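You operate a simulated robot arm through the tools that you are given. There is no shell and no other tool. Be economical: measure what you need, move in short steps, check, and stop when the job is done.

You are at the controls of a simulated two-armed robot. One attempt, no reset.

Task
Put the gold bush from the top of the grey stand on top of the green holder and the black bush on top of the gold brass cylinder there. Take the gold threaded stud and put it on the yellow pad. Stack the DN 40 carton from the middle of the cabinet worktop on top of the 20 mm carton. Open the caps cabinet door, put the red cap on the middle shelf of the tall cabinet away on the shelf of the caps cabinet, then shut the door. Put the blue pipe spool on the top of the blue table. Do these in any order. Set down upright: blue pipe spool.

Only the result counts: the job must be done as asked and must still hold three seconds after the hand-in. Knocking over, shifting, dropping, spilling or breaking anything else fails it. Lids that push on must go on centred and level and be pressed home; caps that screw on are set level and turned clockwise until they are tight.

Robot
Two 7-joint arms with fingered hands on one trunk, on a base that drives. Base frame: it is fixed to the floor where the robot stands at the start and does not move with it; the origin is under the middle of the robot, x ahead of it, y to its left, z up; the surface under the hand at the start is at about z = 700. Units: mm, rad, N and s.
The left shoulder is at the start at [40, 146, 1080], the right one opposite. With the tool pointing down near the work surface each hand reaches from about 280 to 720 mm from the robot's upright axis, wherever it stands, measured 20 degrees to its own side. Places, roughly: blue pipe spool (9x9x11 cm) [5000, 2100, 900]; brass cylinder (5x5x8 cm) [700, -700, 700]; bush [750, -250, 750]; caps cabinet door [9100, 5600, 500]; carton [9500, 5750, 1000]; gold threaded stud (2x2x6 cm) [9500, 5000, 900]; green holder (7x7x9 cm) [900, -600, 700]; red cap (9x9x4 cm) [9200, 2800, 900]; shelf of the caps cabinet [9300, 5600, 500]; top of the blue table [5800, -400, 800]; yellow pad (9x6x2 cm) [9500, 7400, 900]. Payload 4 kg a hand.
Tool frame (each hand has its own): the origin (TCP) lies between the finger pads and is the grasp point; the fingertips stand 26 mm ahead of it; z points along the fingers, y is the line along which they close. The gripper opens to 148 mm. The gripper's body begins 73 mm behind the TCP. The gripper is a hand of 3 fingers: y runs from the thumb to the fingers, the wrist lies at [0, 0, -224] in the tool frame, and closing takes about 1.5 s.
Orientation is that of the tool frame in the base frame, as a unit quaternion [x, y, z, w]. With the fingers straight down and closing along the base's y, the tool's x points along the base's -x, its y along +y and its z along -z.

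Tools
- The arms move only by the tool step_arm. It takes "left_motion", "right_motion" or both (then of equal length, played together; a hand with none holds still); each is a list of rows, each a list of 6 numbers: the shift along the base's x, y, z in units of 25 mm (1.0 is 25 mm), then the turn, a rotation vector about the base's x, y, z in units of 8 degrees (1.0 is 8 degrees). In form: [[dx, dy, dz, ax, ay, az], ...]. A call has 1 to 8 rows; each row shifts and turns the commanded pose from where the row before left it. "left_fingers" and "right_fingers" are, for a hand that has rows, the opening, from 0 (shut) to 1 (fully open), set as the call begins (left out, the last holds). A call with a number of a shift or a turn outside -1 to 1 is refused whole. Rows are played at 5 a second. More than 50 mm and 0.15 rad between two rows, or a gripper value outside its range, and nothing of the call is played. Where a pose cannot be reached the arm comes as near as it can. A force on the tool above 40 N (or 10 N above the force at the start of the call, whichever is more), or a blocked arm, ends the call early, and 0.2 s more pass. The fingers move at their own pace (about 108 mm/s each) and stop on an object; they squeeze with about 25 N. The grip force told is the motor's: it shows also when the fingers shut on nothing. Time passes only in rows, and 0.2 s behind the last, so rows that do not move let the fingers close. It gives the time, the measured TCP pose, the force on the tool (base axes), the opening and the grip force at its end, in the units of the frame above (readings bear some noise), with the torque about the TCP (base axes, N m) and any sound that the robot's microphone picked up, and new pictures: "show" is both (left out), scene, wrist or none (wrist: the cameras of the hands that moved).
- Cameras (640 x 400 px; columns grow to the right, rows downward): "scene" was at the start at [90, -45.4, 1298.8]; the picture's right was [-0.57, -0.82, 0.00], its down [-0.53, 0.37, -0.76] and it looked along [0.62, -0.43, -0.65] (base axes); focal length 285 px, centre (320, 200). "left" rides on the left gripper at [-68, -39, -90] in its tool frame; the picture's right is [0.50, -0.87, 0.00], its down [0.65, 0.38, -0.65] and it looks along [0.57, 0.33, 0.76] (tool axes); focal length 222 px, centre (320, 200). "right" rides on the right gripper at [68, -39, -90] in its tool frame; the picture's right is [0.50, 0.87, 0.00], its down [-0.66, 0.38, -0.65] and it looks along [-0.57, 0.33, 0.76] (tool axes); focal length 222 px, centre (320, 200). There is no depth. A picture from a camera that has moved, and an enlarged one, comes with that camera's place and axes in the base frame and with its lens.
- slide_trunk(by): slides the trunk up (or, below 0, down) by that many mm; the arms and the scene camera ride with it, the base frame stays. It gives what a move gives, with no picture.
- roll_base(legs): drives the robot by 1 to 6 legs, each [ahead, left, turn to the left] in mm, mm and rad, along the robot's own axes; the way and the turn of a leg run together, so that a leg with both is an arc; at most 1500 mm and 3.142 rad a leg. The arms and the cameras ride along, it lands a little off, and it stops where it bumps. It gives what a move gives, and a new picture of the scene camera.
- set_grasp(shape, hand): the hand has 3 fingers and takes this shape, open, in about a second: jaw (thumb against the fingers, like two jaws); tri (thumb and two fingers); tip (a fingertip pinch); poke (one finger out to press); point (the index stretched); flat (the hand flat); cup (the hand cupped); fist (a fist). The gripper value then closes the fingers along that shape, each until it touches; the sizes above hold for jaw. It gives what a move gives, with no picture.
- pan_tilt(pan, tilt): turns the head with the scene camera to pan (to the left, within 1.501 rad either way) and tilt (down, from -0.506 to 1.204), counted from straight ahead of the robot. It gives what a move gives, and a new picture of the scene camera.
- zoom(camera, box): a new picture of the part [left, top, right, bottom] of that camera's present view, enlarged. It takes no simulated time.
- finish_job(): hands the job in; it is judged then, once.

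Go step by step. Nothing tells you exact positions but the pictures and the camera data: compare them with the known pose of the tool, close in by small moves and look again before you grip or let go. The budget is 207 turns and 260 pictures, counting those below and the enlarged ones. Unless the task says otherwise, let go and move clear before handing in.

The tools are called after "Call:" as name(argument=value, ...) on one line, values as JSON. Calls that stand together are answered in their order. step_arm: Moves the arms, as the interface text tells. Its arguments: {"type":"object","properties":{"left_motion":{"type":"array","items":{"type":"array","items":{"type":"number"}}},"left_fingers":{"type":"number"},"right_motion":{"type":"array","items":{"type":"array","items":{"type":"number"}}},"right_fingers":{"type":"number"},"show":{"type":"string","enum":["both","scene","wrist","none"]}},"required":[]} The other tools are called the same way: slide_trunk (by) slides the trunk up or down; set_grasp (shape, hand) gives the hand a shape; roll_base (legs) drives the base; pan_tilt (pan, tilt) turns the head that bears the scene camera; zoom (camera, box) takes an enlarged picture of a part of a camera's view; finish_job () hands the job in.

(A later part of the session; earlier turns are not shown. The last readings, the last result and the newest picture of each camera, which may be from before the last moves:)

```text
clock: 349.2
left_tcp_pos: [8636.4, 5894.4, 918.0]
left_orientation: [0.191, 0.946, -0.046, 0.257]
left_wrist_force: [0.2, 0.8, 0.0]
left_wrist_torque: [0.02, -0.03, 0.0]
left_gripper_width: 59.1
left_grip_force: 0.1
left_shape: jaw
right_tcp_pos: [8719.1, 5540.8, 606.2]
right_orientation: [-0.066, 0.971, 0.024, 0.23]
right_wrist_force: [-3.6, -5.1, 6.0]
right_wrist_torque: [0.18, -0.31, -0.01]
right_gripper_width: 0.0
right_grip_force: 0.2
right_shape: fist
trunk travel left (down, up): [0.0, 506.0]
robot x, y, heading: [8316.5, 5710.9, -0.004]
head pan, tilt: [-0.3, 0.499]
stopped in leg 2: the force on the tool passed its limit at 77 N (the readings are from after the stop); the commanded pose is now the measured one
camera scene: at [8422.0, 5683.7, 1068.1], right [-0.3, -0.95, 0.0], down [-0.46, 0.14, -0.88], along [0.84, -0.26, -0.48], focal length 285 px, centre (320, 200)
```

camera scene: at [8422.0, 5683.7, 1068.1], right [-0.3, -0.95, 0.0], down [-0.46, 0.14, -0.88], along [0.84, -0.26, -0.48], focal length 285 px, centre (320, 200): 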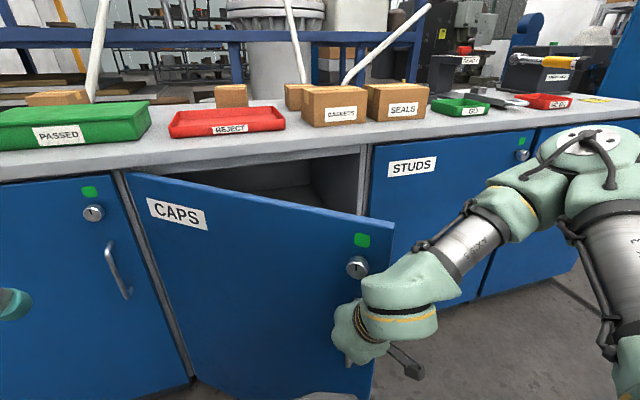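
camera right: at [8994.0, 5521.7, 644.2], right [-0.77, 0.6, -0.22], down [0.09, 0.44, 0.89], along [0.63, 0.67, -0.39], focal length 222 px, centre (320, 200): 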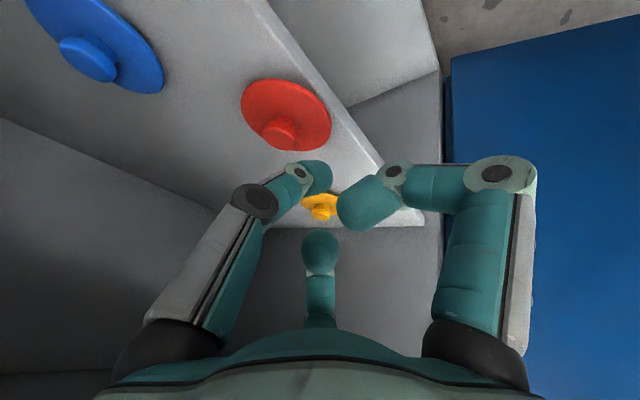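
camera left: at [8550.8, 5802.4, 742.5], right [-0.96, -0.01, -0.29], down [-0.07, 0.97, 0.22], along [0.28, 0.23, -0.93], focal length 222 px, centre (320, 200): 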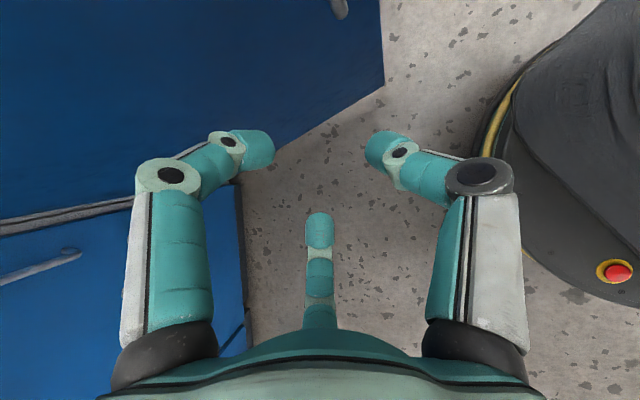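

Contact was abrupt with the base, so I'll push smoothly with the arm.

Call:
step_arm(right_motion=[[0.6, -0.1, 0, 0, 0, 0], [0.8, -0.1, 0, 0, 0, 0], [0.8, -0.1, 0, 0, 0, 0], [0.8, 0, 0, 0, 0, 0], [0.8, 0, 0, 0, 0, 0], [0.8, 0, 0, 0, 0, 0], [0.8, 0, 0, 0, 0, 0], [0.8, 0, 0, 0, 0, 0]], show="scene")

```text
clock: 349.6
left_tcp_pos: [8636.3, 5891.3, 917.2]
left_orientation: [0.193, 0.946, -0.047, 0.257]
left_wrist_force: [-0.1, 0.5, 0.0]
left_wrist_torque: [-0.02, 0.05, -0.01]
left_gripper_width: 58.9
left_grip_force: 0.0
left_shape: jaw
right_tcp_pos: [8726.9, 5534.1, 604.7]
right_orientation: [-0.06, 0.972, 0.019, 0.225]
right_wrist_force: [-12.1, -14.2, 16.1]
right_wrist_torque: [0.56, -0.57, 0.07]
right_gripper_width: 0.0
right_grip_force: 0.1
right_shape: fist
trunk travel left (down, up): [0.0, 506.0]
robot x, y, heading: [8316.9, 5708.6, -0.004]
head pan, tilt: [-0.3, 0.499]
stopped in row 2 (right hand): the force on the tool passed its limit at 46 N (the readings are from after the stop); the commanded pose is now the measured one
camera scene: at [8421.0, 5683.9, 1068.2], right [-0.3, -0.95, 0.0], down [-0.46, 0.14, -0.88], along [0.84, -0.26, -0.48], focal length 285 px, centre (320, 200)
```

scene: 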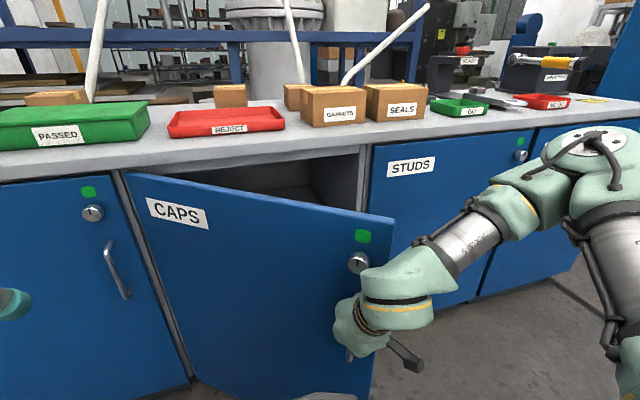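

The fist is pressing on the handle. I'll back off, shift left of the handle and push the flat door panel.

Call:
step_arm(right_motion=[[-1, 0.4, 0.2, 0, 0, 0], [-1, 1, 0.2, 0, 0, 0], [0, 1, 0, 0, 0, 0], [0, 1, 0, 0, 0, 0], [0, 0.6, 0, 0, 0, 0]], show="none")

Call:
step_arm(right_motion=[[0.8, 0, 0, 0, 0, 0], [0.8, 0, 0, 0, 0, 0], [0.8, 0, 0, 0, 0, 0], [0.8, 0, 0, 0, 0, 0], [0.8, 0, 0, 0, 0, 0], [0.8, 0, 0, 0, 0, 0], [0.8, 0, 0, 0, 0, 0], [0.8, 0, 0, 0, 0, 0]], show="scene")

```text
clock: 350.2
left_tcp_pos: [8636.2, 5892.9, 916.8]
left_orientation: [0.191, 0.946, -0.048, 0.257]
left_wrist_force: [-0.8, 0.6, 0.2]
left_wrist_torque: [-0.04, -0.01, -0.02]
left_gripper_width: 59.1
left_grip_force: 0.0
left_shape: jaw
right_tcp_pos: [8706.8, 5549.2, 608.0]
right_orientation: [-0.056, 0.977, 0.012, 0.208]
right_wrist_force: [-3.6, -4.6, -12.9]
right_wrist_torque: [0.63, -1.01, 0.02]
right_gripper_width: 0.3
right_grip_force: 0.1
right_shape: fist
right hand out of reach, approached as far as the arm can: row 1, 2
trunk travel left (down, up): [0.0, 506.0]
robot x, y, heading: [8315.6, 5704.9, -0.007]
head pan, tilt: [-0.3, 0.499]
stopped in row 2 (right hand): the force on the tool passed its limit at 53 N (the readings are from after the stop); the commanded pose is now the measured one
```

```text
clock: 350.5
left_tcp_pos: [8636.1, 5890.9, 917.7]
left_orientation: [0.194, 0.945, -0.049, 0.258]
left_wrist_force: [-0.4, 0.0, 0.7]
left_wrist_torque: [-0.04, -0.01, -0.03]
left_gripper_width: 59.3
left_grip_force: 0.1
left_shape: jaw
right_tcp_pos: [8712.0, 5544.6, 607.5]
right_orientation: [-0.051, 0.978, 0.007, 0.201]
right_wrist_force: [-11.3, -12.0, 5.6]
right_wrist_torque: [0.98, -1.32, 0.03]
right_gripper_width: 0.2
right_grip_force: 0.2
right_shape: fist
trunk travel left (down, up): [0.0, 506.0]
robot x, y, heading: [8316.9, 5709.8, -0.008]
head pan, tilt: [-0.3, 0.499]
stopped in row 1 (right hand): the force on the tool passed its limit at 48 N (the readings are from after the stop); the commanded pose is now the measured one
camera scene: at [8421.2, 5683.7, 1068.2], right [-0.3, -0.95, 0.0], down [-0.46, 0.15, -0.88], along [0.84, -0.27, -0.48], focal length 285 px, centre (320, 200)
```

scene: 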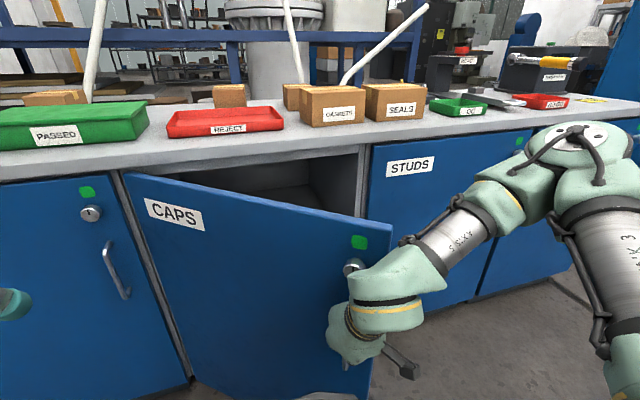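

The hand seems tangled with the handle. I'll look through the wrist camera.

Call:
zoom(camera="right", box=[0, 0, 640, 400])

Call:
zoom(camera="scene", box=[280, 200, 460, 400])

```text
1.00 times, centred on (320, 200) of right (not enlarged: the box is as wide or as high as the picture)
camera zoom: at [8620.1, 5495.4, 663.9], right [-0.54, 0.81, -0.2], down [0.31, 0.42, 0.86], along [0.78, 0.4, -0.48], focal length 222 px, centre (320, 200)
```

zoom: 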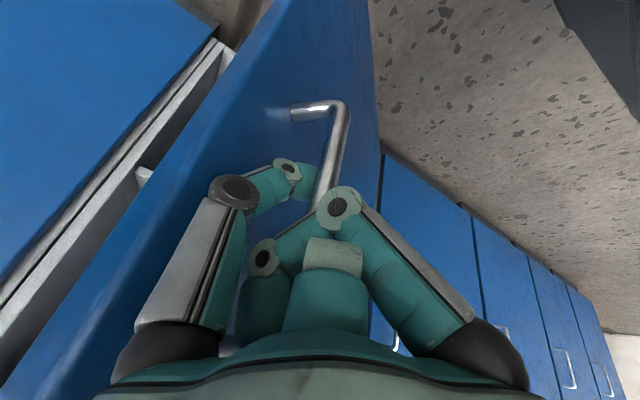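

```text
2.00 times, centred on (370, 300) of scene
camera zoom: at [8421.2, 5683.7, 1068.2], right [-0.3, -0.95, 0.0], down [-0.46, 0.15, -0.88], along [0.84, -0.27, -0.48], focal length 570 px, centre (220, 0)
```

zoom: 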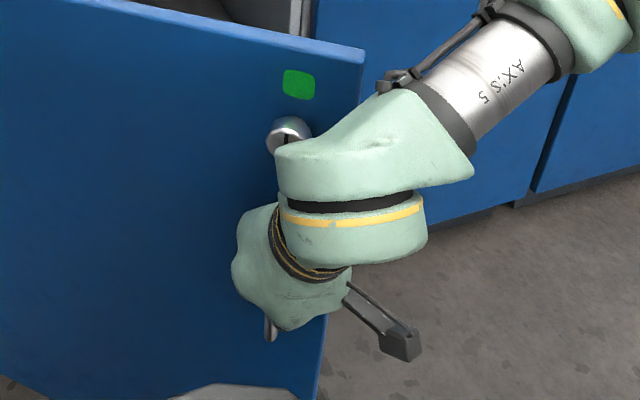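

One finger has slipped behind the handle bar. I'll slide the hand along the door toward its free edge to unhook.

Call:
step_arm(right_motion=[[-0.2, -0.4, 0, 0, 0, 0], [-0.25, -0.6, 0, 0, 0, 0], [-0.25, -0.6, 0, 0, 0, 0], [-0.25, -0.6, 0, 0, 0, 0], [-0.3, -0.5, 0, 0, 0, 0]], show="wrist")

```text
clock: 351.0
left_tcp_pos: [8637.2, 5894.0, 916.8]
left_orientation: [0.191, 0.946, -0.047, 0.257]
left_wrist_force: [-0.8, -0.6, 0.7]
left_wrist_torque: [0.02, 0.01, 0.03]
left_gripper_width: 59.0
left_grip_force: 0.1
left_shape: jaw
right_tcp_pos: [8715.7, 5539.8, 609.0]
right_orientation: [-0.06, 0.975, 0.015, 0.212]
right_wrist_force: [12.6, 13.9, -12.8]
right_wrist_torque: [-0.17, -0.4, -0.06]
right_gripper_width: 0.0
right_grip_force: 0.0
right_shape: fist
right hand out of reach, approached as far as the arm can: row 2
trunk travel left (down, up): [0.0, 506.0]
robot x, y, heading: [8315.9, 5707.6, -0.005]
head pan, tilt: [-0.3, 0.499]
stopped in row 2 (right hand): the force on the tool passed its limit at 47 N (the readings are from after the stop); the commanded pose is now the measured one
camera right: at [8624.4, 5487.2, 663.9], right [-0.56, 0.8, -0.2], down [0.28, 0.41, 0.87], along [0.78, 0.43, -0.45], focal length 222 px, centre (320, 200)
```

right: 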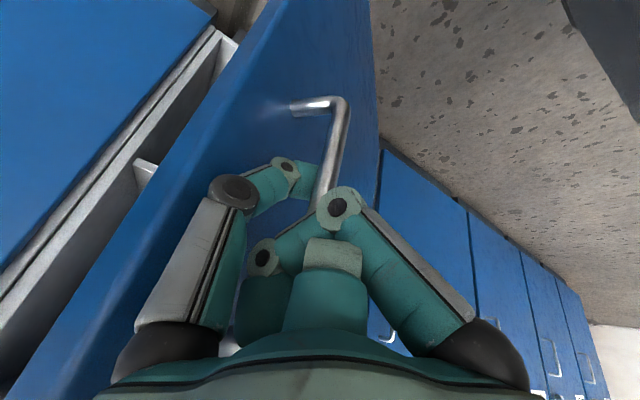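

The bar is trapped in the fist. Opening the fingers, then backing the base straight out.

Call:
step_arm(right_motion=[[0, 0, 0, 0, 0, 0], [0, 0, 0, 0, 0, 0], [0, 0, 0, 0, 0, 0], [0, 0, 0, 0, 0, 0], [0, 0, 0, 0, 0, 0]], right_fingers=0.7, show="wrist")

```text
clock: 352.2
left_tcp_pos: [8637.6, 5894.6, 916.1]
left_orientation: [0.191, 0.946, -0.047, 0.257]
left_wrist_force: [-0.8, 0.0, 0.8]
left_wrist_torque: [0.01, 0.03, 0.02]
left_gripper_width: 58.9
left_grip_force: 0.1
left_shape: jaw
right_tcp_pos: [8717.2, 5538.2, 608.9]
right_orientation: [-0.06, 0.975, 0.014, 0.211]
right_wrist_force: [16.7, 18.5, -7.4]
right_wrist_torque: [-0.27, -0.4, -0.09]
right_gripper_width: 0.0
right_grip_force: 0.1
right_shape: fist
trunk travel left (down, up): [0.0, 506.0]
robot x, y, heading: [8314.9, 5704.8, -0.003]
head pan, tilt: [-0.3, 0.499]
camera right: at [8624.1, 5487.1, 664.5], right [-0.56, 0.8, -0.2], down [0.28, 0.41, 0.87], along [0.78, 0.43, -0.46], focal length 222 px, centre (320, 200)
```

right: 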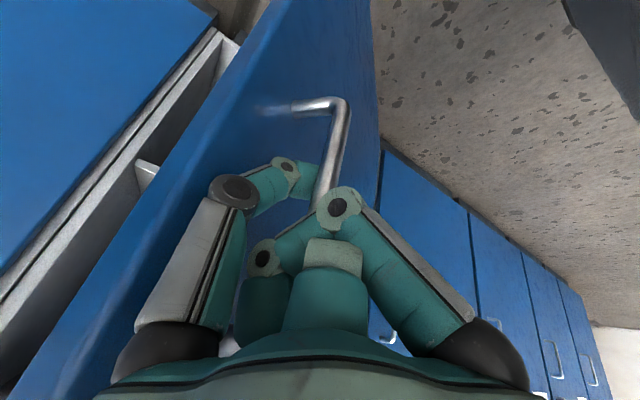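

The trapped handle is actually useful: I'll arc the base around the hinge the other way to shut the door.

Call:
roll_base(legs=[[55, -156, 0.21], [55, -156, 0.21]])

```text
clock: 354.7
left_tcp_pos: [8703.1, 5721.1, 917.4]
left_orientation: [-0.006, 0.965, 0.008, 0.261]
left_wrist_force: [0.8, 0.4, -0.6]
left_wrist_torque: [0.0, 0.02, 0.04]
left_gripper_width: 59.2
left_grip_force: 0.0
left_shape: jaw
right_tcp_pos: [8918.6, 5425.0, 609.2]
right_orientation: [-0.256, 0.943, 0.056, 0.203]
right_wrist_force: [-1.1, -4.6, -0.2]
right_wrist_torque: [0.51, -0.39, 0.07]
right_gripper_width: 0.0
right_grip_force: 0.1
right_shape: fist
trunk travel left (down, up): [0.0, 506.0]
robot x, y, heading: [8479.4, 5425.0, 0.41]
head pan, tilt: [-0.3, 0.499]
camera scene: at [8592.8, 5444.4, 1068.0], right [0.11, -0.99, 0.0], down [-0.48, -0.05, -0.88], along [0.87, 0.1, -0.48], focal length 285 px, centre (320, 200)
```

scene: 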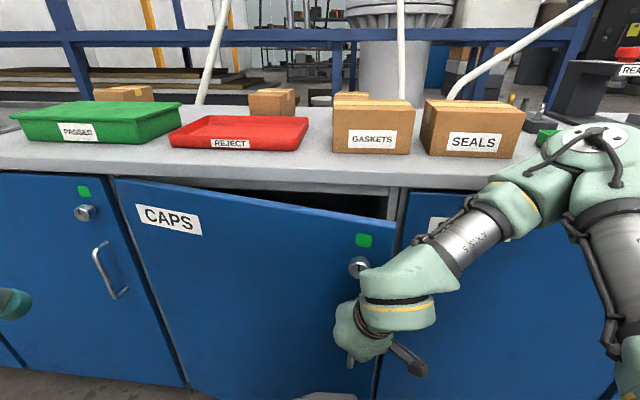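

Only ~9° left. To avoid my elbow meeting the worktop, I'll release here, back away, and finish with a flat push.

Call:
set_grasp(hand="right", shape="jaw")

Call:
step_arm(right_motion=[[0, 0, 0, 0, 0, 0], [0, 0, 0, 0, 0, 0], [0, 0, 0, 0, 0, 0]], right_fingers=0.45, show="wrist")

```text
clock: 355.6
left_tcp_pos: [8703.9, 5721.4, 917.5]
left_orientation: [-0.006, 0.965, 0.007, 0.262]
left_wrist_force: [-0.8, 0.2, -0.6]
left_wrist_torque: [0.0, 0.01, -0.02]
left_gripper_width: 59.4
left_grip_force: 0.0
left_shape: jaw
right_tcp_pos: [8918.7, 5426.9, 609.4]
right_orientation: [-0.256, 0.943, 0.056, 0.203]
right_wrist_force: [-0.1, -0.7, -0.2]
right_wrist_torque: [-0.01, 0.02, -0.03]
right_gripper_width: 147.8
right_grip_force: 0.1
right_shape: jaw
trunk travel left (down, up): [0.0, 506.0]
robot x, y, heading: [8484.0, 5426.9, 0.41]
head pan, tilt: [-0.3, 0.499]
```

```text
clock: 356.4
left_tcp_pos: [8703.1, 5722.3, 916.5]
left_orientation: [-0.007, 0.965, 0.007, 0.261]
left_wrist_force: [0.5, 0.1, 0.7]
left_wrist_torque: [-0.02, -0.02, -0.04]
left_gripper_width: 59.4
left_grip_force: 0.1
left_shape: jaw
right_tcp_pos: [8919.0, 5426.2, 609.0]
right_orientation: [-0.258, 0.943, 0.056, 0.201]
right_wrist_force: [-0.6, 0.4, 0.1]
right_wrist_torque: [0.02, 0.0, 0.02]
right_gripper_width: 67.2
right_grip_force: 0.0
right_shape: jaw
trunk travel left (down, up): [0.0, 506.0]
robot x, y, heading: [8485.3, 5424.0, 0.41]
head pan, tilt: [-0.3, 0.499]
camera right: at [8853.5, 5342.5, 664.4], right [-0.83, 0.52, -0.2], down [0.09, 0.49, 0.87], along [0.55, 0.7, -0.46], focal length 222 px, centre (320, 200)
```

right: 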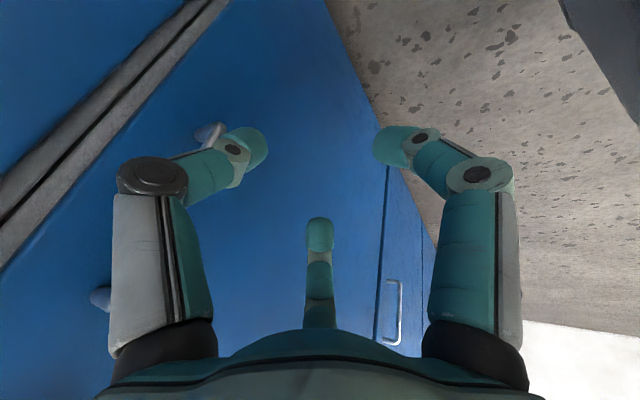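

Free, with the hand on the flat panel left of the handle. Closing the fingers and pushing the door home.

Call:
step_arm(right_motion=[[0, 0, 0, 0, 0, 0], [0, 0.3, 0, 0, 0, 0], [0.6, 0.3, 0, 0, 0, 0], [0.6, 0, 0, 0, 0, 0], [0.6, 0, 0, 0, 0, 0], [0.6, 0, 0, 0, 0, 0], [0.6, 0, 0, 0, 0, 0], [0.6, 0, 0, 0, 0, 0]], right_fingers=0, show="scene")

```text
clock: 358.2
left_tcp_pos: [8703.2, 5722.7, 918.0]
left_orientation: [-0.006, 0.965, 0.006, 0.261]
left_wrist_force: [-0.4, 0.1, 1.6]
left_wrist_torque: [0.01, 0.06, 0.0]
left_gripper_width: 59.2
left_grip_force: 0.1
left_shape: jaw
right_tcp_pos: [8995.6, 5444.1, 607.2]
right_orientation: [-0.26, 0.944, 0.057, 0.193]
right_wrist_force: [-15.5, 4.7, 6.0]
right_wrist_torque: [-0.3, -0.45, -0.54]
right_gripper_width: 0.1
right_grip_force: 24.9
right_shape: jaw
trunk travel left (down, up): [0.0, 506.0]
robot x, y, heading: [8484.0, 5425.6, 0.407]
head pan, tilt: [-0.3, 0.499]
stopped in row 8 (right hand): the force on the tool passed its limit at 47 N (the readings are from after the stop); the commanded pose is now the measured one
camera scene: at [8591.5, 5446.1, 1068.0], right [0.11, -0.99, 0.0], down [-0.48, -0.05, -0.88], along [0.87, 0.09, -0.48], focal length 285 px, centre (320, 200)
```

scene: 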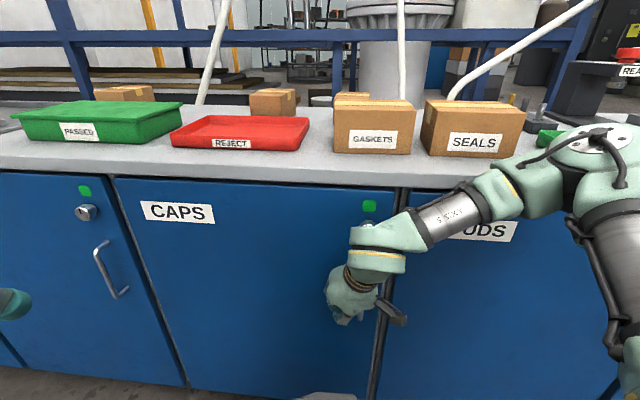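

The door is shut. I'll retreat and raise the trunk to inspect the cartons from above.

Call:
step_arm(right_motion=[[-1, 0, 0, 0, 0, 0], [-1, 0, 0, 0, 0, 0], [-1, 0, 0, 0, 0, 0]], show="none")

Call:
roll_base(legs=[[-250, 0, 0], [0, 150, -0.407]])

Call:
slide_trunk(by=420)

Call:
pan_tilt(pan=0.1, tilt=0.55)

```text
clock: 359.0
left_tcp_pos: [8702.6, 5722.4, 917.6]
left_orientation: [-0.006, 0.965, 0.006, 0.263]
left_wrist_force: [-0.4, -0.6, -0.6]
left_wrist_torque: [0.0, 0.0, -0.03]
left_gripper_width: 59.1
left_grip_force: 0.0
left_shape: jaw
right_tcp_pos: [8922.3, 5443.0, 604.8]
right_orientation: [-0.259, 0.945, 0.056, 0.194]
right_wrist_force: [-0.2, -0.1, 0.6]
right_wrist_torque: [0.04, 0.01, -0.01]
right_gripper_width: 0.1
right_grip_force: 24.8
right_shape: jaw
trunk travel left (down, up): [0.0, 506.0]
robot x, y, heading: [8481.6, 5425.7, 0.41]
head pan, tilt: [-0.3, 0.499]
```

```text
clock: 362.1
left_tcp_pos: [8543.4, 5660.6, 916.1]
left_orientation: [0.187, 0.947, -0.047, 0.257]
left_wrist_force: [0.6, -1.1, -0.4]
left_wrist_torque: [-0.02, 0.01, 0.01]
left_gripper_width: 59.3
left_grip_force: 0.1
left_shape: jaw
right_tcp_pos: [8636.0, 5317.2, 604.0]
right_orientation: [-0.065, 0.977, 0.016, 0.201]
right_wrist_force: [0.2, 0.3, 0.1]
right_wrist_torque: [0.02, -0.01, 0.0]
right_gripper_width: 0.1
right_grip_force: 24.7
right_shape: jaw
trunk travel left (down, up): [0.0, 506.0]
robot x, y, heading: [8220.9, 5472.4, 0.004]
head pan, tilt: [-0.3, 0.499]
camera scene: at [8330.0, 5450.3, 1068.0], right [-0.29, -0.96, 0.0], down [-0.46, 0.14, -0.88], along [0.84, -0.26, -0.48], focal length 285 px, centre (320, 200)
```

scene: 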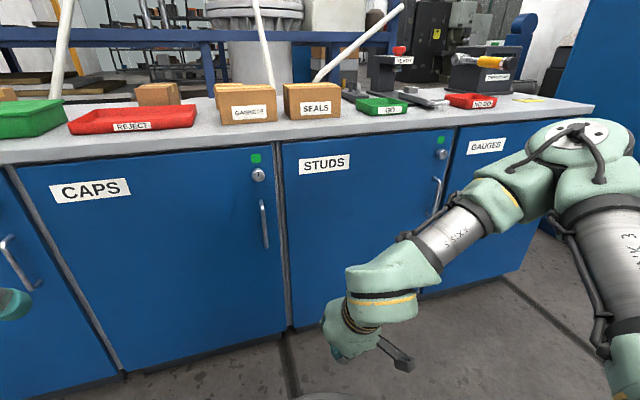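

```text
refused: 420 is not a number from -400 to 400
```

```text
clock: 362.9
left_tcp_pos: [8542.0, 5660.5, 917.0]
left_orientation: [0.187, 0.947, -0.046, 0.257]
left_wrist_force: [-0.1, 0.5, 0.4]
left_wrist_torque: [-0.01, 0.0, -0.01]
left_gripper_width: 59.1
left_grip_force: 0.1
left_shape: jaw
right_tcp_pos: [8635.6, 5317.7, 604.3]
right_orientation: [-0.065, 0.977, 0.017, 0.201]
right_wrist_force: [-0.2, 1.2, -0.2]
right_wrist_torque: [0.01, 0.0, 0.02]
right_gripper_width: 0.0
right_grip_force: 24.5
right_shape: jaw
trunk travel left (down, up): [0.0, 506.0]
robot x, y, heading: [8222.3, 5472.8, 0.01]
head pan, tilt: [0.099, 0.55]
camera scene: at [8332.3, 5485.5, 1063.4], right [0.1, -0.99, 0.0], down [-0.52, -0.05, -0.85], along [0.85, 0.09, -0.52], focal length 285 px, centre (320, 200)
```

scene: 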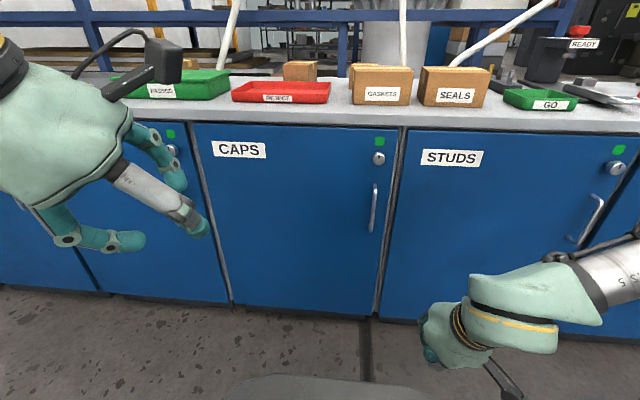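

The CAPS door is flush shut. Raising the trunk to see over the trays.

Call:
slide_trunk(by=400)

Call:
roll_base(legs=[[150, 200, 0]])

Call:
zoom(camera="scene", box=[120, 0, 520, 250])

```text
clock: 366.8
left_tcp_pos: [8542.8, 5660.0, 1315.6]
left_orientation: [0.186, 0.947, -0.044, 0.257]
left_wrist_force: [0.3, -0.1, -0.7]
left_wrist_torque: [-0.03, -0.01, -0.01]
left_gripper_width: 59.0
left_grip_force: 0.0
left_shape: jaw
right_tcp_pos: [8635.7, 5316.2, 1002.2]
right_orientation: [-0.064, 0.977, 0.016, 0.202]
right_wrist_force: [0.5, 0.2, 0.3]
right_wrist_torque: [-0.04, 0.03, 0.02]
right_gripper_width: 0.0
right_grip_force: 24.7
right_shape: jaw
trunk travel left (down, up): [-400.0, 106.0]
robot x, y, heading: [8222.9, 5474.8, 0.008]
head pan, tilt: [0.099, 0.55]
```

```text
clock: 368.6
left_tcp_pos: [8689.6, 5862.7, 1315.8]
left_orientation: [0.185, 0.947, -0.044, 0.259]
left_wrist_force: [0.1, 0.1, 0.8]
left_wrist_torque: [0.02, -0.02, 0.01]
left_gripper_width: 59.0
left_grip_force: 0.0
left_shape: jaw
right_tcp_pos: [8784.8, 5519.9, 1003.8]
right_orientation: [-0.068, 0.977, 0.018, 0.202]
right_wrist_force: [-0.1, 0.4, -0.7]
right_wrist_torque: [0.02, 0.02, 0.0]
right_gripper_width: 0.0
right_grip_force: 24.8
right_shape: jaw
trunk travel left (down, up): [-400.0, 106.0]
robot x, y, heading: [8372.2, 5676.5, 0.013]
head pan, tilt: [0.099, 0.55]
camera scene: at [8480.7, 5686.4, 1462.2], right [0.11, -0.99, 0.0], down [-0.52, -0.06, -0.85], along [0.85, 0.09, -0.52], focal length 285 px, centre (320, 200)
```

scene: 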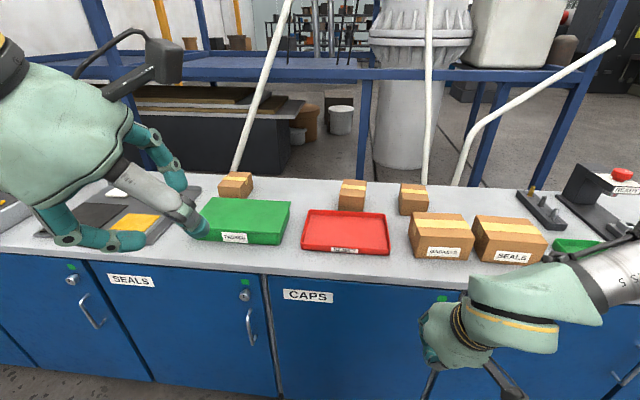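

```text
1.60 times, centred on (320, 125) of scene
camera zoom: at [8480.7, 5686.4, 1462.2], right [0.11, -0.99, 0.0], down [-0.52, -0.06, -0.85], along [0.85, 0.09, -0.52], focal length 456 px, centre (320, 320)
```

zoom: 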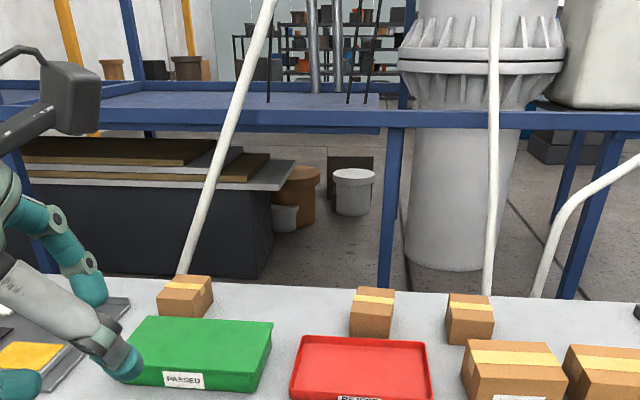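

Three small cartons are at the back. Zooming in to find labels.

Call:
zoom(camera="scene", box=[325, 165, 445, 225])

Call:
zoom(camera="scene", box=[180, 155, 300, 215])

```text
5.33 times, centred on (385, 195) of scene
camera zoom: at [8480.7, 5686.4, 1462.2], right [0.11, -0.99, 0.0], down [-0.52, -0.06, -0.85], along [0.85, 0.09, -0.52], focal length 1520 px, centre (-27, 227)
```

zoom: 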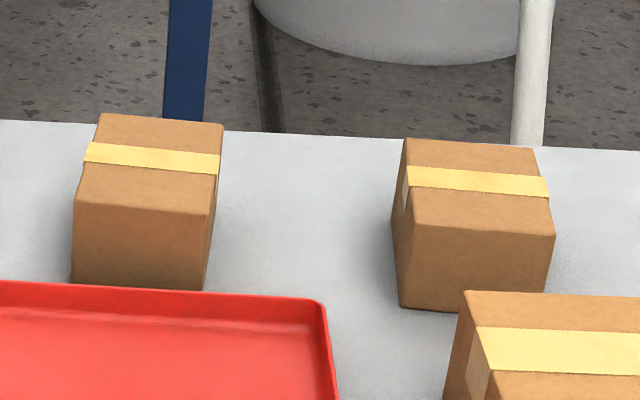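

```text
5.33 times, centred on (240, 185) of scene
camera zoom: at [8480.7, 5686.4, 1462.2], right [0.11, -0.99, 0.0], down [-0.52, -0.06, -0.85], along [0.85, 0.09, -0.52], focal length 1520 px, centre (747, 280)
```

zoom: 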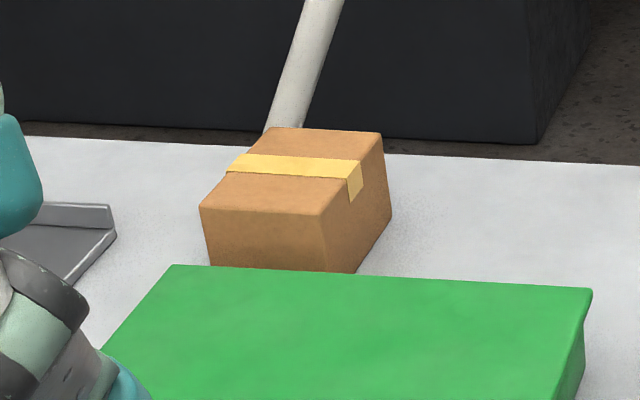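

No labels are visible from here; I'll check from other angles on the way. First the gold stud near (9452,5027): I'll move in front of it.

Call:
roll_base(legs=[[0, -430, 0], [330, 0, -0.01]])

Call:
pan_tilt(pan=-0.25, tilt=0.75)

Call:
zoom(camera="scene", box=[240, 60, 440, 185])

```text
clock: 373.0
left_tcp_pos: [9035.3, 5436.7, 1316.6]
left_orientation: [0.188, 0.946, -0.046, 0.259]
left_wrist_force: [-0.3, -0.2, 0.6]
left_wrist_torque: [-0.03, -0.02, 0.0]
left_gripper_width: 59.3
left_grip_force: 0.0
left_shape: jaw
right_tcp_pos: [9129.8, 5093.7, 1004.2]
right_orientation: [-0.065, 0.977, 0.016, 0.202]
right_wrist_force: [-0.9, 0.8, -0.3]
right_wrist_torque: [0.0, -0.01, 0.0]
right_gripper_width: 0.2
right_grip_force: 24.9
right_shape: jaw
trunk travel left (down, up): [-400.0, 106.0]
robot x, y, heading: [8719.4, 5247.5, 0.005]
head pan, tilt: [0.099, 0.55]
camera scene: at [8826.0, 5262.0, 1462.2], right [0.1, -0.99, 0.0], down [-0.52, -0.05, -0.85], along [0.85, 0.09, -0.52], focal length 285 px, centre (320, 200)
```

scene: 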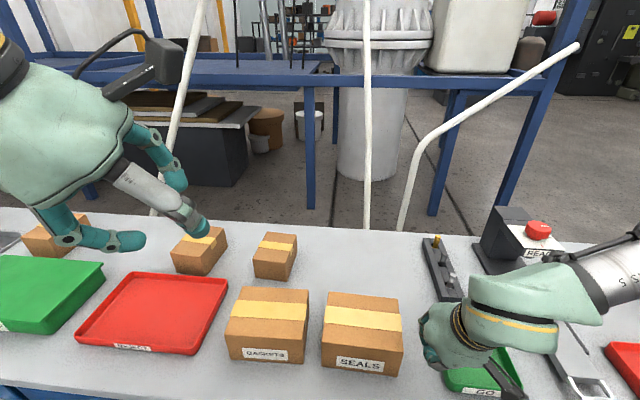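

```text
clock: 373.9
left_tcp_pos: [9038.7, 5436.1, 1315.3]
left_orientation: [0.187, 0.947, -0.045, 0.257]
left_wrist_force: [0.9, 0.2, 0.2]
left_wrist_torque: [0.02, 0.0, -0.01]
left_gripper_width: 59.3
left_grip_force: 0.1
left_shape: jaw
right_tcp_pos: [9131.0, 5093.9, 1002.1]
right_orientation: [-0.065, 0.977, 0.016, 0.201]
right_wrist_force: [0.7, 0.1, -0.2]
right_wrist_torque: [0.0, 0.0, 0.02]
right_gripper_width: 0.0
right_grip_force: 25.1
right_shape: jaw
trunk travel left (down, up): [-400.0, 106.0]
robot x, y, heading: [8720.4, 5247.5, 0.002]
head pan, tilt: [-0.25, 0.75]
camera scene: at [8819.8, 5232.5, 1444.7], right [-0.24, -0.97, 0.0], down [-0.66, 0.16, -0.73], along [0.71, -0.18, -0.68], focal length 285 px, centre (320, 200)
```

scene: 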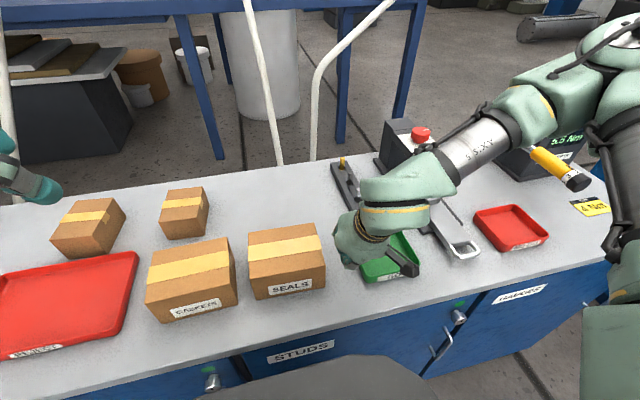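

```text
3.20 times, centred on (340, 122) of scene
camera zoom: at [8819.8, 5232.5, 1444.7], right [-0.24, -0.97, 0.0], down [-0.66, 0.16, -0.73], along [0.71, -0.18, -0.68], focal length 912 px, centre (256, 448)
```

zoom: 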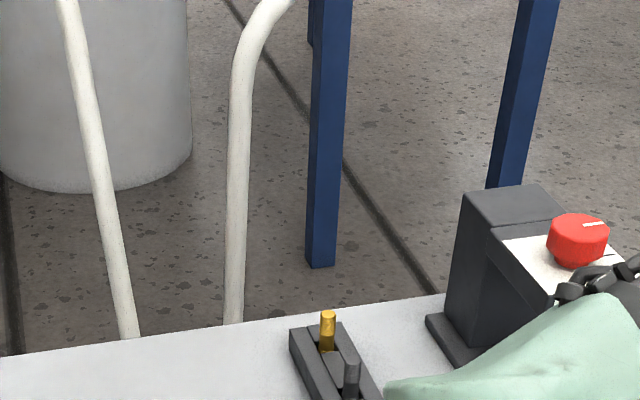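

The gold stud is at ≈(9517,4983,920), beside a tall device on its right, so I'll use the left hand. Re-orienting the left hand, retracting the right, then moving right.

Call:
step_arm(left_motion=[[-0.5, 0, -0.2, 0, 0, 0.68], [-0.5, 0, -0.2, 0, 0, 0.68], [-0.5, 0, -0.2, 0, 0, 0.68], [-0.5, 0, -0.2, 0, 0, 0.68], [0, 0, -0.2, 0, -0.4, 0], [0, 0, -0.2, 0, -0.4, 0], [0, 0, -0.2, 0, -0.4, 0], [0, 0, -0.2, 0, -0.4, 0]], right_motion=[[-0.5, 0, 0.5, 0, 0, 0], [-0.5, 0, 0.5, 0, 0, 0], [-0.5, 0, 0.5, 0, 0, 0], [-0.5, 0, 0.5, 0, 0, 0], [-0.5, 0, 0.5, 0, 0, 0], [-0.5, 0, 0.5, 0, 0, 0], [0, 0, 0.5, 0, 0, 0], [0, 0, 0.5, 0, 0, 0]], left_fingers=0.5, show="none")

Call:
roll_base(legs=[[-60, 0, 0], [0, -455, 0], [120, 0, 0]])

Call:
pan_tilt(pan=0.15, tilt=0.7)

```text
clock: 375.7
left_tcp_pos: [9004.8, 5430.9, 1315.6]
left_orientation: [0.005, 0.93, 0.005, 0.368]
left_wrist_force: [0.2, 0.4, -0.3]
left_wrist_torque: [0.0, 0.01, 0.02]
left_gripper_width: 73.5
left_grip_force: 0.1
left_shape: jaw
left hand out of reach, approached as far as the arm can: row 6, 7, 8
right_tcp_pos: [9102.7, 5102.4, 1112.3]
right_orientation: [-0.065, 0.977, 0.017, 0.201]
right_wrist_force: [0.6, -0.2, -0.4]
right_wrist_torque: [0.0, 0.0, -0.02]
right_gripper_width: 0.0
right_grip_force: 25.0
right_shape: jaw
right hand out of reach, approached as far as the arm can: row 2, 3, 4, 5, 6
trunk travel left (down, up): [-400.0, 106.0]
robot x, y, heading: [8721.3, 5249.0, 0.003]
head pan, tilt: [-0.25, 0.75]
```

```text
clock: 379.8
left_tcp_pos: [9060.2, 4965.9, 1317.6]
left_orientation: [0.007, 0.93, 0.004, 0.368]
left_wrist_force: [-0.3, -0.2, 0.1]
left_wrist_torque: [0.0, -0.01, -0.01]
left_gripper_width: 73.6
left_grip_force: 0.0
left_shape: jaw
right_tcp_pos: [9159.0, 4638.1, 1112.3]
right_orientation: [-0.064, 0.977, 0.016, 0.202]
right_wrist_force: [-0.6, -0.3, 0.3]
right_wrist_torque: [0.02, -0.02, 0.02]
right_gripper_width: 0.0
right_grip_force: 25.3
right_shape: jaw
trunk travel left (down, up): [-400.0, 106.0]
robot x, y, heading: [8773.7, 4785.1, 0.001]
head pan, tilt: [-0.25, 0.75]
camera scene: at [8874.2, 4767.6, 1444.9], right [-0.24, -0.97, 0.0], down [-0.66, 0.17, -0.73], along [0.71, -0.18, -0.68], focal length 285 px, centre (320, 200)
```

scene: 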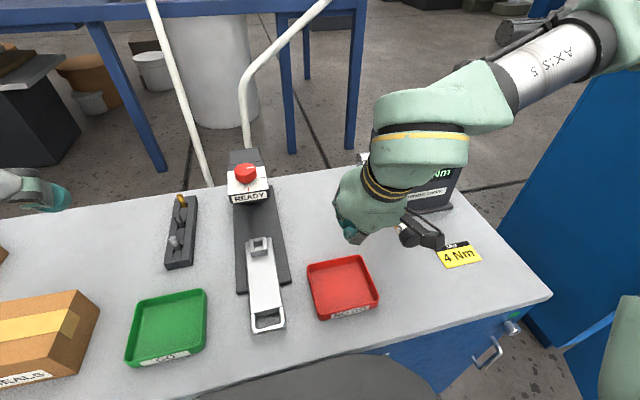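

```text
clock: 380.7
left_tcp_pos: [9063.9, 4965.5, 1315.2]
left_orientation: [0.006, 0.93, 0.005, 0.366]
left_wrist_force: [0.7, 0.0, -0.8]
left_wrist_torque: [-0.01, -0.01, 0.05]
left_gripper_width: 73.3
left_grip_force: 0.0
left_shape: jaw
right_tcp_pos: [9162.4, 4638.2, 1110.5]
right_orientation: [-0.064, 0.977, 0.016, 0.202]
right_wrist_force: [-1.0, 0.2, -0.3]
right_wrist_torque: [-0.01, -0.04, -0.01]
right_gripper_width: 0.0
right_grip_force: 25.1
right_shape: jaw
trunk travel left (down, up): [-400.0, 106.0]
robot x, y, heading: [8775.8, 4785.9, 0.0]
head pan, tilt: [0.15, 0.7]
camera scene: at [8881.3, 4801.3, 1448.9], right [0.15, -0.99, 0.0], down [-0.64, -0.1, -0.76], along [0.76, 0.12, -0.64], focal length 285 px, centre (320, 200)
```

scene: 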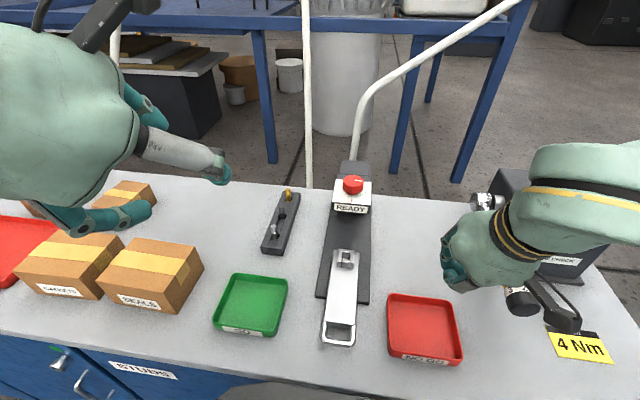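

Stud refined to ≈(9500,4989,940). Raise the right hand clear, lower the trunk 180 mm, and extend the left hand.

Call:
step_arm(left_motion=[[1, 0.1, 0, 0, 0, 0], [1, 0.1, 0, 0, 0, 0], [1, 0.1, 0, 0, 0, 0], [1, 0.1, 0, 0, 0, 0], [1, 0.1, 0, 0, 0, 0], [1, 0.1, 0, 0, 0, 0], [1, 0.1, 0, 0, 0, 0], [1, 0.1, 0, 0, 0, 0]], right_motion=[[-0.3, 0, 1, 0, 0, 0], [-0.3, 0, 1, 0, 0, 0], [-0.3, 0, 1, 0, 0, 0], [-0.3, 0, 1, 0, 0, 0], [-0.3, 0, 1, 0, 0, 0], [-0.3, 0, 1, 0, 0, 0], [-0.3, 0, 1, 0, 0, 0], [-0.3, 0, 1, 0, 0, 0]], show="none")

Call:
slide_trunk(by=-180)

Call:
step_arm(left_motion=[[1, 0.1, 0, 0, 0, 0], [1, 0, 0, 0, 0, 0], [1, 0, 0, 0, 0, 0], [1, 0, 0, 0, 0, 0], [1, 0, 0, 0, 0, 0], [1, 0, 0, 0, 0, 0]], show="both")

```text
clock: 382.5
left_tcp_pos: [9263.2, 4987.6, 1316.3]
left_orientation: [0.006, 0.93, 0.004, 0.367]
left_wrist_force: [0.5, -0.4, 0.5]
left_wrist_torque: [0.01, -0.01, 0.0]
left_gripper_width: 73.4
left_grip_force: 0.0
left_shape: jaw
right_tcp_pos: [9101.4, 4638.8, 1311.1]
right_orientation: [-0.064, 0.977, 0.017, 0.2]
right_wrist_force: [-0.3, -0.5, -0.8]
right_wrist_torque: [0.02, 0.0, 0.01]
right_gripper_width: 0.1
right_grip_force: 25.3
right_shape: jaw
trunk travel left (down, up): [-400.0, 106.0]
robot x, y, heading: [8776.5, 4788.2, 0.002]
head pan, tilt: [0.15, 0.7]
```

```text
clock: 384.5
left_tcp_pos: [9263.2, 4987.5, 1137.9]
left_orientation: [0.006, 0.93, 0.005, 0.367]
left_wrist_force: [-0.9, 0.3, 0.4]
left_wrist_torque: [-0.01, 0.03, 0.03]
left_gripper_width: 73.7
left_grip_force: 0.1
left_shape: jaw
right_tcp_pos: [9100.6, 4639.3, 1132.8]
right_orientation: [-0.065, 0.977, 0.018, 0.202]
right_wrist_force: [0.6, 0.7, -0.2]
right_wrist_torque: [-0.02, 0.0, -0.03]
right_gripper_width: 0.0
right_grip_force: 25.3
right_shape: jaw
trunk travel left (down, up): [-220.0, 286.0]
robot x, y, heading: [8774.0, 4783.5, -0.002]
head pan, tilt: [0.15, 0.7]
```

```text
clock: 385.9
left_tcp_pos: [9413.5, 4989.1, 1135.6]
left_orientation: [0.006, 0.93, 0.005, 0.367]
left_wrist_force: [-0.9, 0.0, 0.7]
left_wrist_torque: [-0.03, 0.02, 0.04]
left_gripper_width: 73.7
left_grip_force: 0.2
left_shape: jaw
right_tcp_pos: [9102.2, 4638.2, 1131.8]
right_orientation: [-0.063, 0.977, 0.017, 0.201]
right_wrist_force: [0.9, 0.4, -0.1]
right_wrist_torque: [0.0, -0.03, -0.03]
right_gripper_width: 0.0
right_grip_force: 24.5
right_shape: jaw
trunk travel left (down, up): [-220.0, 286.0]
robot x, y, heading: [8777.9, 4787.1, 0.001]
head pan, tilt: [0.15, 0.7]
camera scene: at [8882.0, 4801.6, 1269.7], right [0.15, -0.99, 0.0], down [-0.64, -0.1, -0.76], along [0.76, 0.12, -0.65], focal length 285 px, centre (320, 200)
camera left: at [9399.5, 4949.0, 1248.0], right [-0.37, -0.86, -0.35], down [-0.92, 0.39, 0.04], along [0.1, 0.34, -0.94], focal length 222 px, centre (320, 200)
```

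scene: 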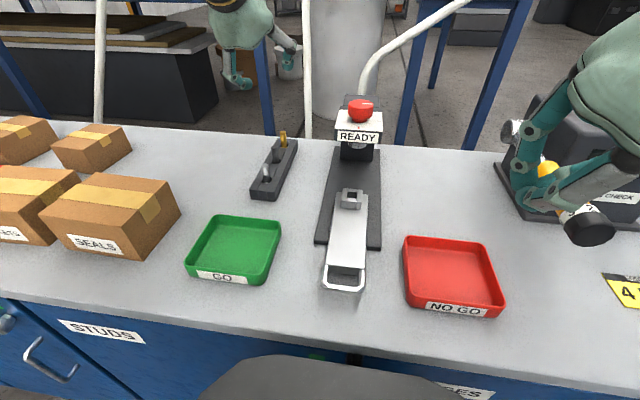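
left: 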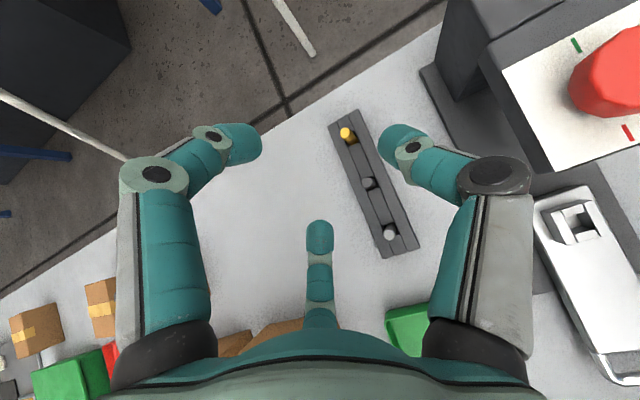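

Clear view: stud at (9500,4985). Moving over it and descending to z≈980.

Call:
step_arm(left_motion=[[0.5, 0, -0.8, 0, 0, 0], [0.5, 0, -0.9, 0, 0, 0], [0.5, 0, -0.9, 0, 0, 0], [0.5, 0, -0.9, 0, 0, 0], [0.5, 0, -0.9, 0, 0, 0], [0.5, 0, -0.9, 0, 0, 0], [0.4, 0, -0.9, 0, 0, 0]], left_fingers=0.4, show="both")

```text
clock: 387.5
left_tcp_pos: [9481.0, 5002.9, 978.2]
left_orientation: [0.006, 0.93, 0.003, 0.367]
left_wrist_force: [-0.6, -0.2, -0.5]
left_wrist_torque: [0.02, -0.03, -0.02]
left_gripper_width: 59.7
left_grip_force: 0.0
left_shape: jaw
left hand out of reach, approached as far as the arm can: row 5, 6, 7
right_tcp_pos: [9101.5, 4638.6, 1131.9]
right_orientation: [-0.064, 0.977, 0.017, 0.202]
right_wrist_force: [0.7, -1.0, 0.3]
right_wrist_torque: [-0.03, -0.01, -0.02]
right_gripper_width: 0.0
right_grip_force: 25.3
right_shape: jaw
trunk travel left (down, up): [-220.0, 286.0]
robot x, y, heading: [8778.4, 4781.6, -0.003]
head pan, tilt: [0.15, 0.7]
camera scene: at [8881.0, 4801.7, 1269.8], right [0.15, -0.99, 0.0], down [-0.64, -0.1, -0.76], along [0.76, 0.12, -0.64], focal length 285 px, centre (320, 200)
camera left: at [9467.2, 4962.7, 1090.7], right [-0.37, -0.86, -0.35], down [-0.92, 0.39, 0.03], along [0.11, 0.34, -0.94], focal length 222 px, centre (320, 200)
```

scene: 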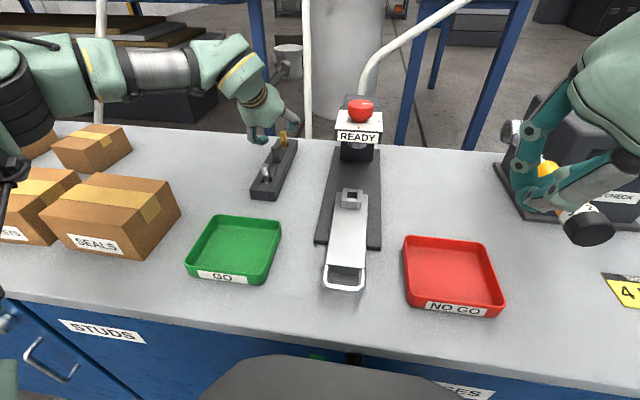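
left: 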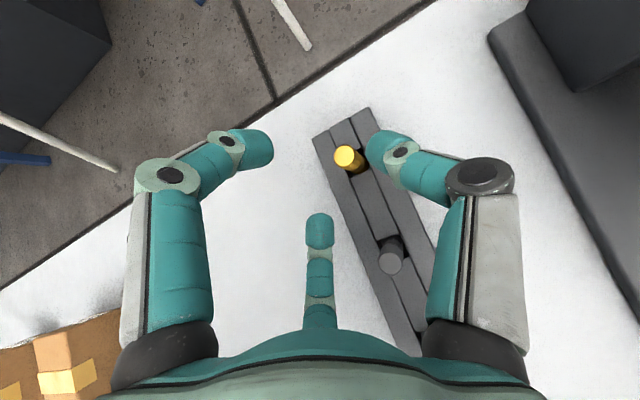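

Stud ≈(9507,4990), top ≈937. I'll pitch a bit more to gain reach, and move to the grasp point.

Call:
step_arm(left_motion=[[0, -0.2, 0, 0, -0.4, 0], [0.2, -0.2, -0.2, 0, -0.4, 0], [0.2, -0.1, -0.4, 0, 0, 0], [0.2, 0, -0.4, 0, 0, 0]], show="wrist")

Call:
zoom(camera="scene", box=[200, 70, 340, 210])

```text
clock: 388.5
left_tcp_pos: [9487.0, 4999.4, 960.4]
left_orientation: [0.007, 0.908, 0.003, 0.419]
left_wrist_force: [0.6, -0.8, 0.4]
left_wrist_torque: [0.01, 0.02, -0.01]
left_gripper_width: 59.5
left_grip_force: 0.1
left_shape: jaw
left hand out of reach, approached as far as the arm can: row 3, 4
right_tcp_pos: [9101.7, 4638.7, 1131.7]
right_orientation: [-0.063, 0.977, 0.016, 0.201]
right_wrist_force: [-0.1, 0.6, -0.3]
right_wrist_torque: [-0.01, 0.02, 0.03]
right_gripper_width: 0.2
right_grip_force: 24.9
right_shape: jaw
trunk travel left (down, up): [-220.0, 286.0]
robot x, y, heading: [8778.2, 4789.2, -0.0]
head pan, tilt: [0.15, 0.7]
camera left: at [9461.4, 4959.6, 1068.9], right [-0.33, -0.86, -0.39], down [-0.92, 0.39, -0.07], along [0.21, 0.34, -0.92], focal length 222 px, centre (320, 200)
```

left: 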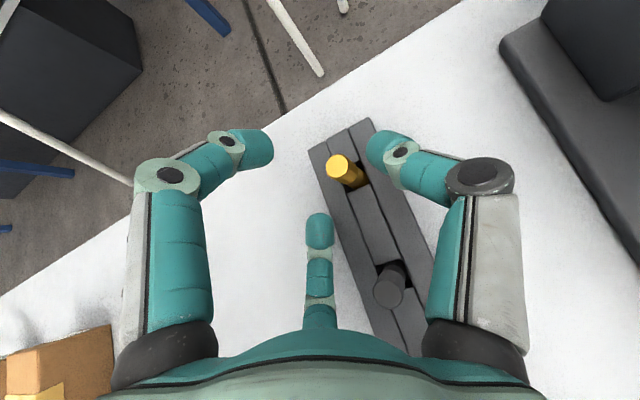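

```text
2.86 times, centred on (270, 140) of scene
camera zoom: at [8880.6, 4801.5, 1269.8], right [0.15, -0.99, 0.0], down [-0.64, -0.1, -0.76], along [0.76, 0.12, -0.64], focal length 814 px, centre (463, 371)
```

zoom: 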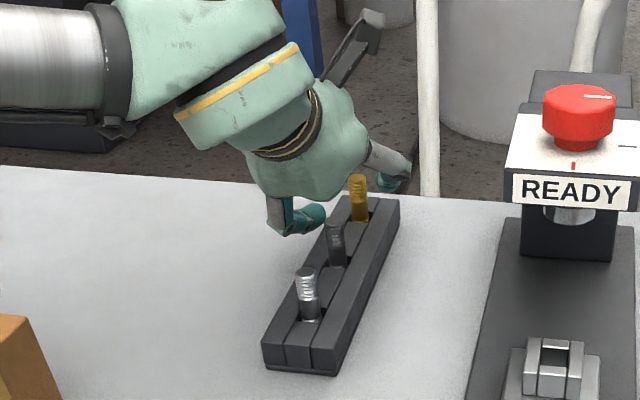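

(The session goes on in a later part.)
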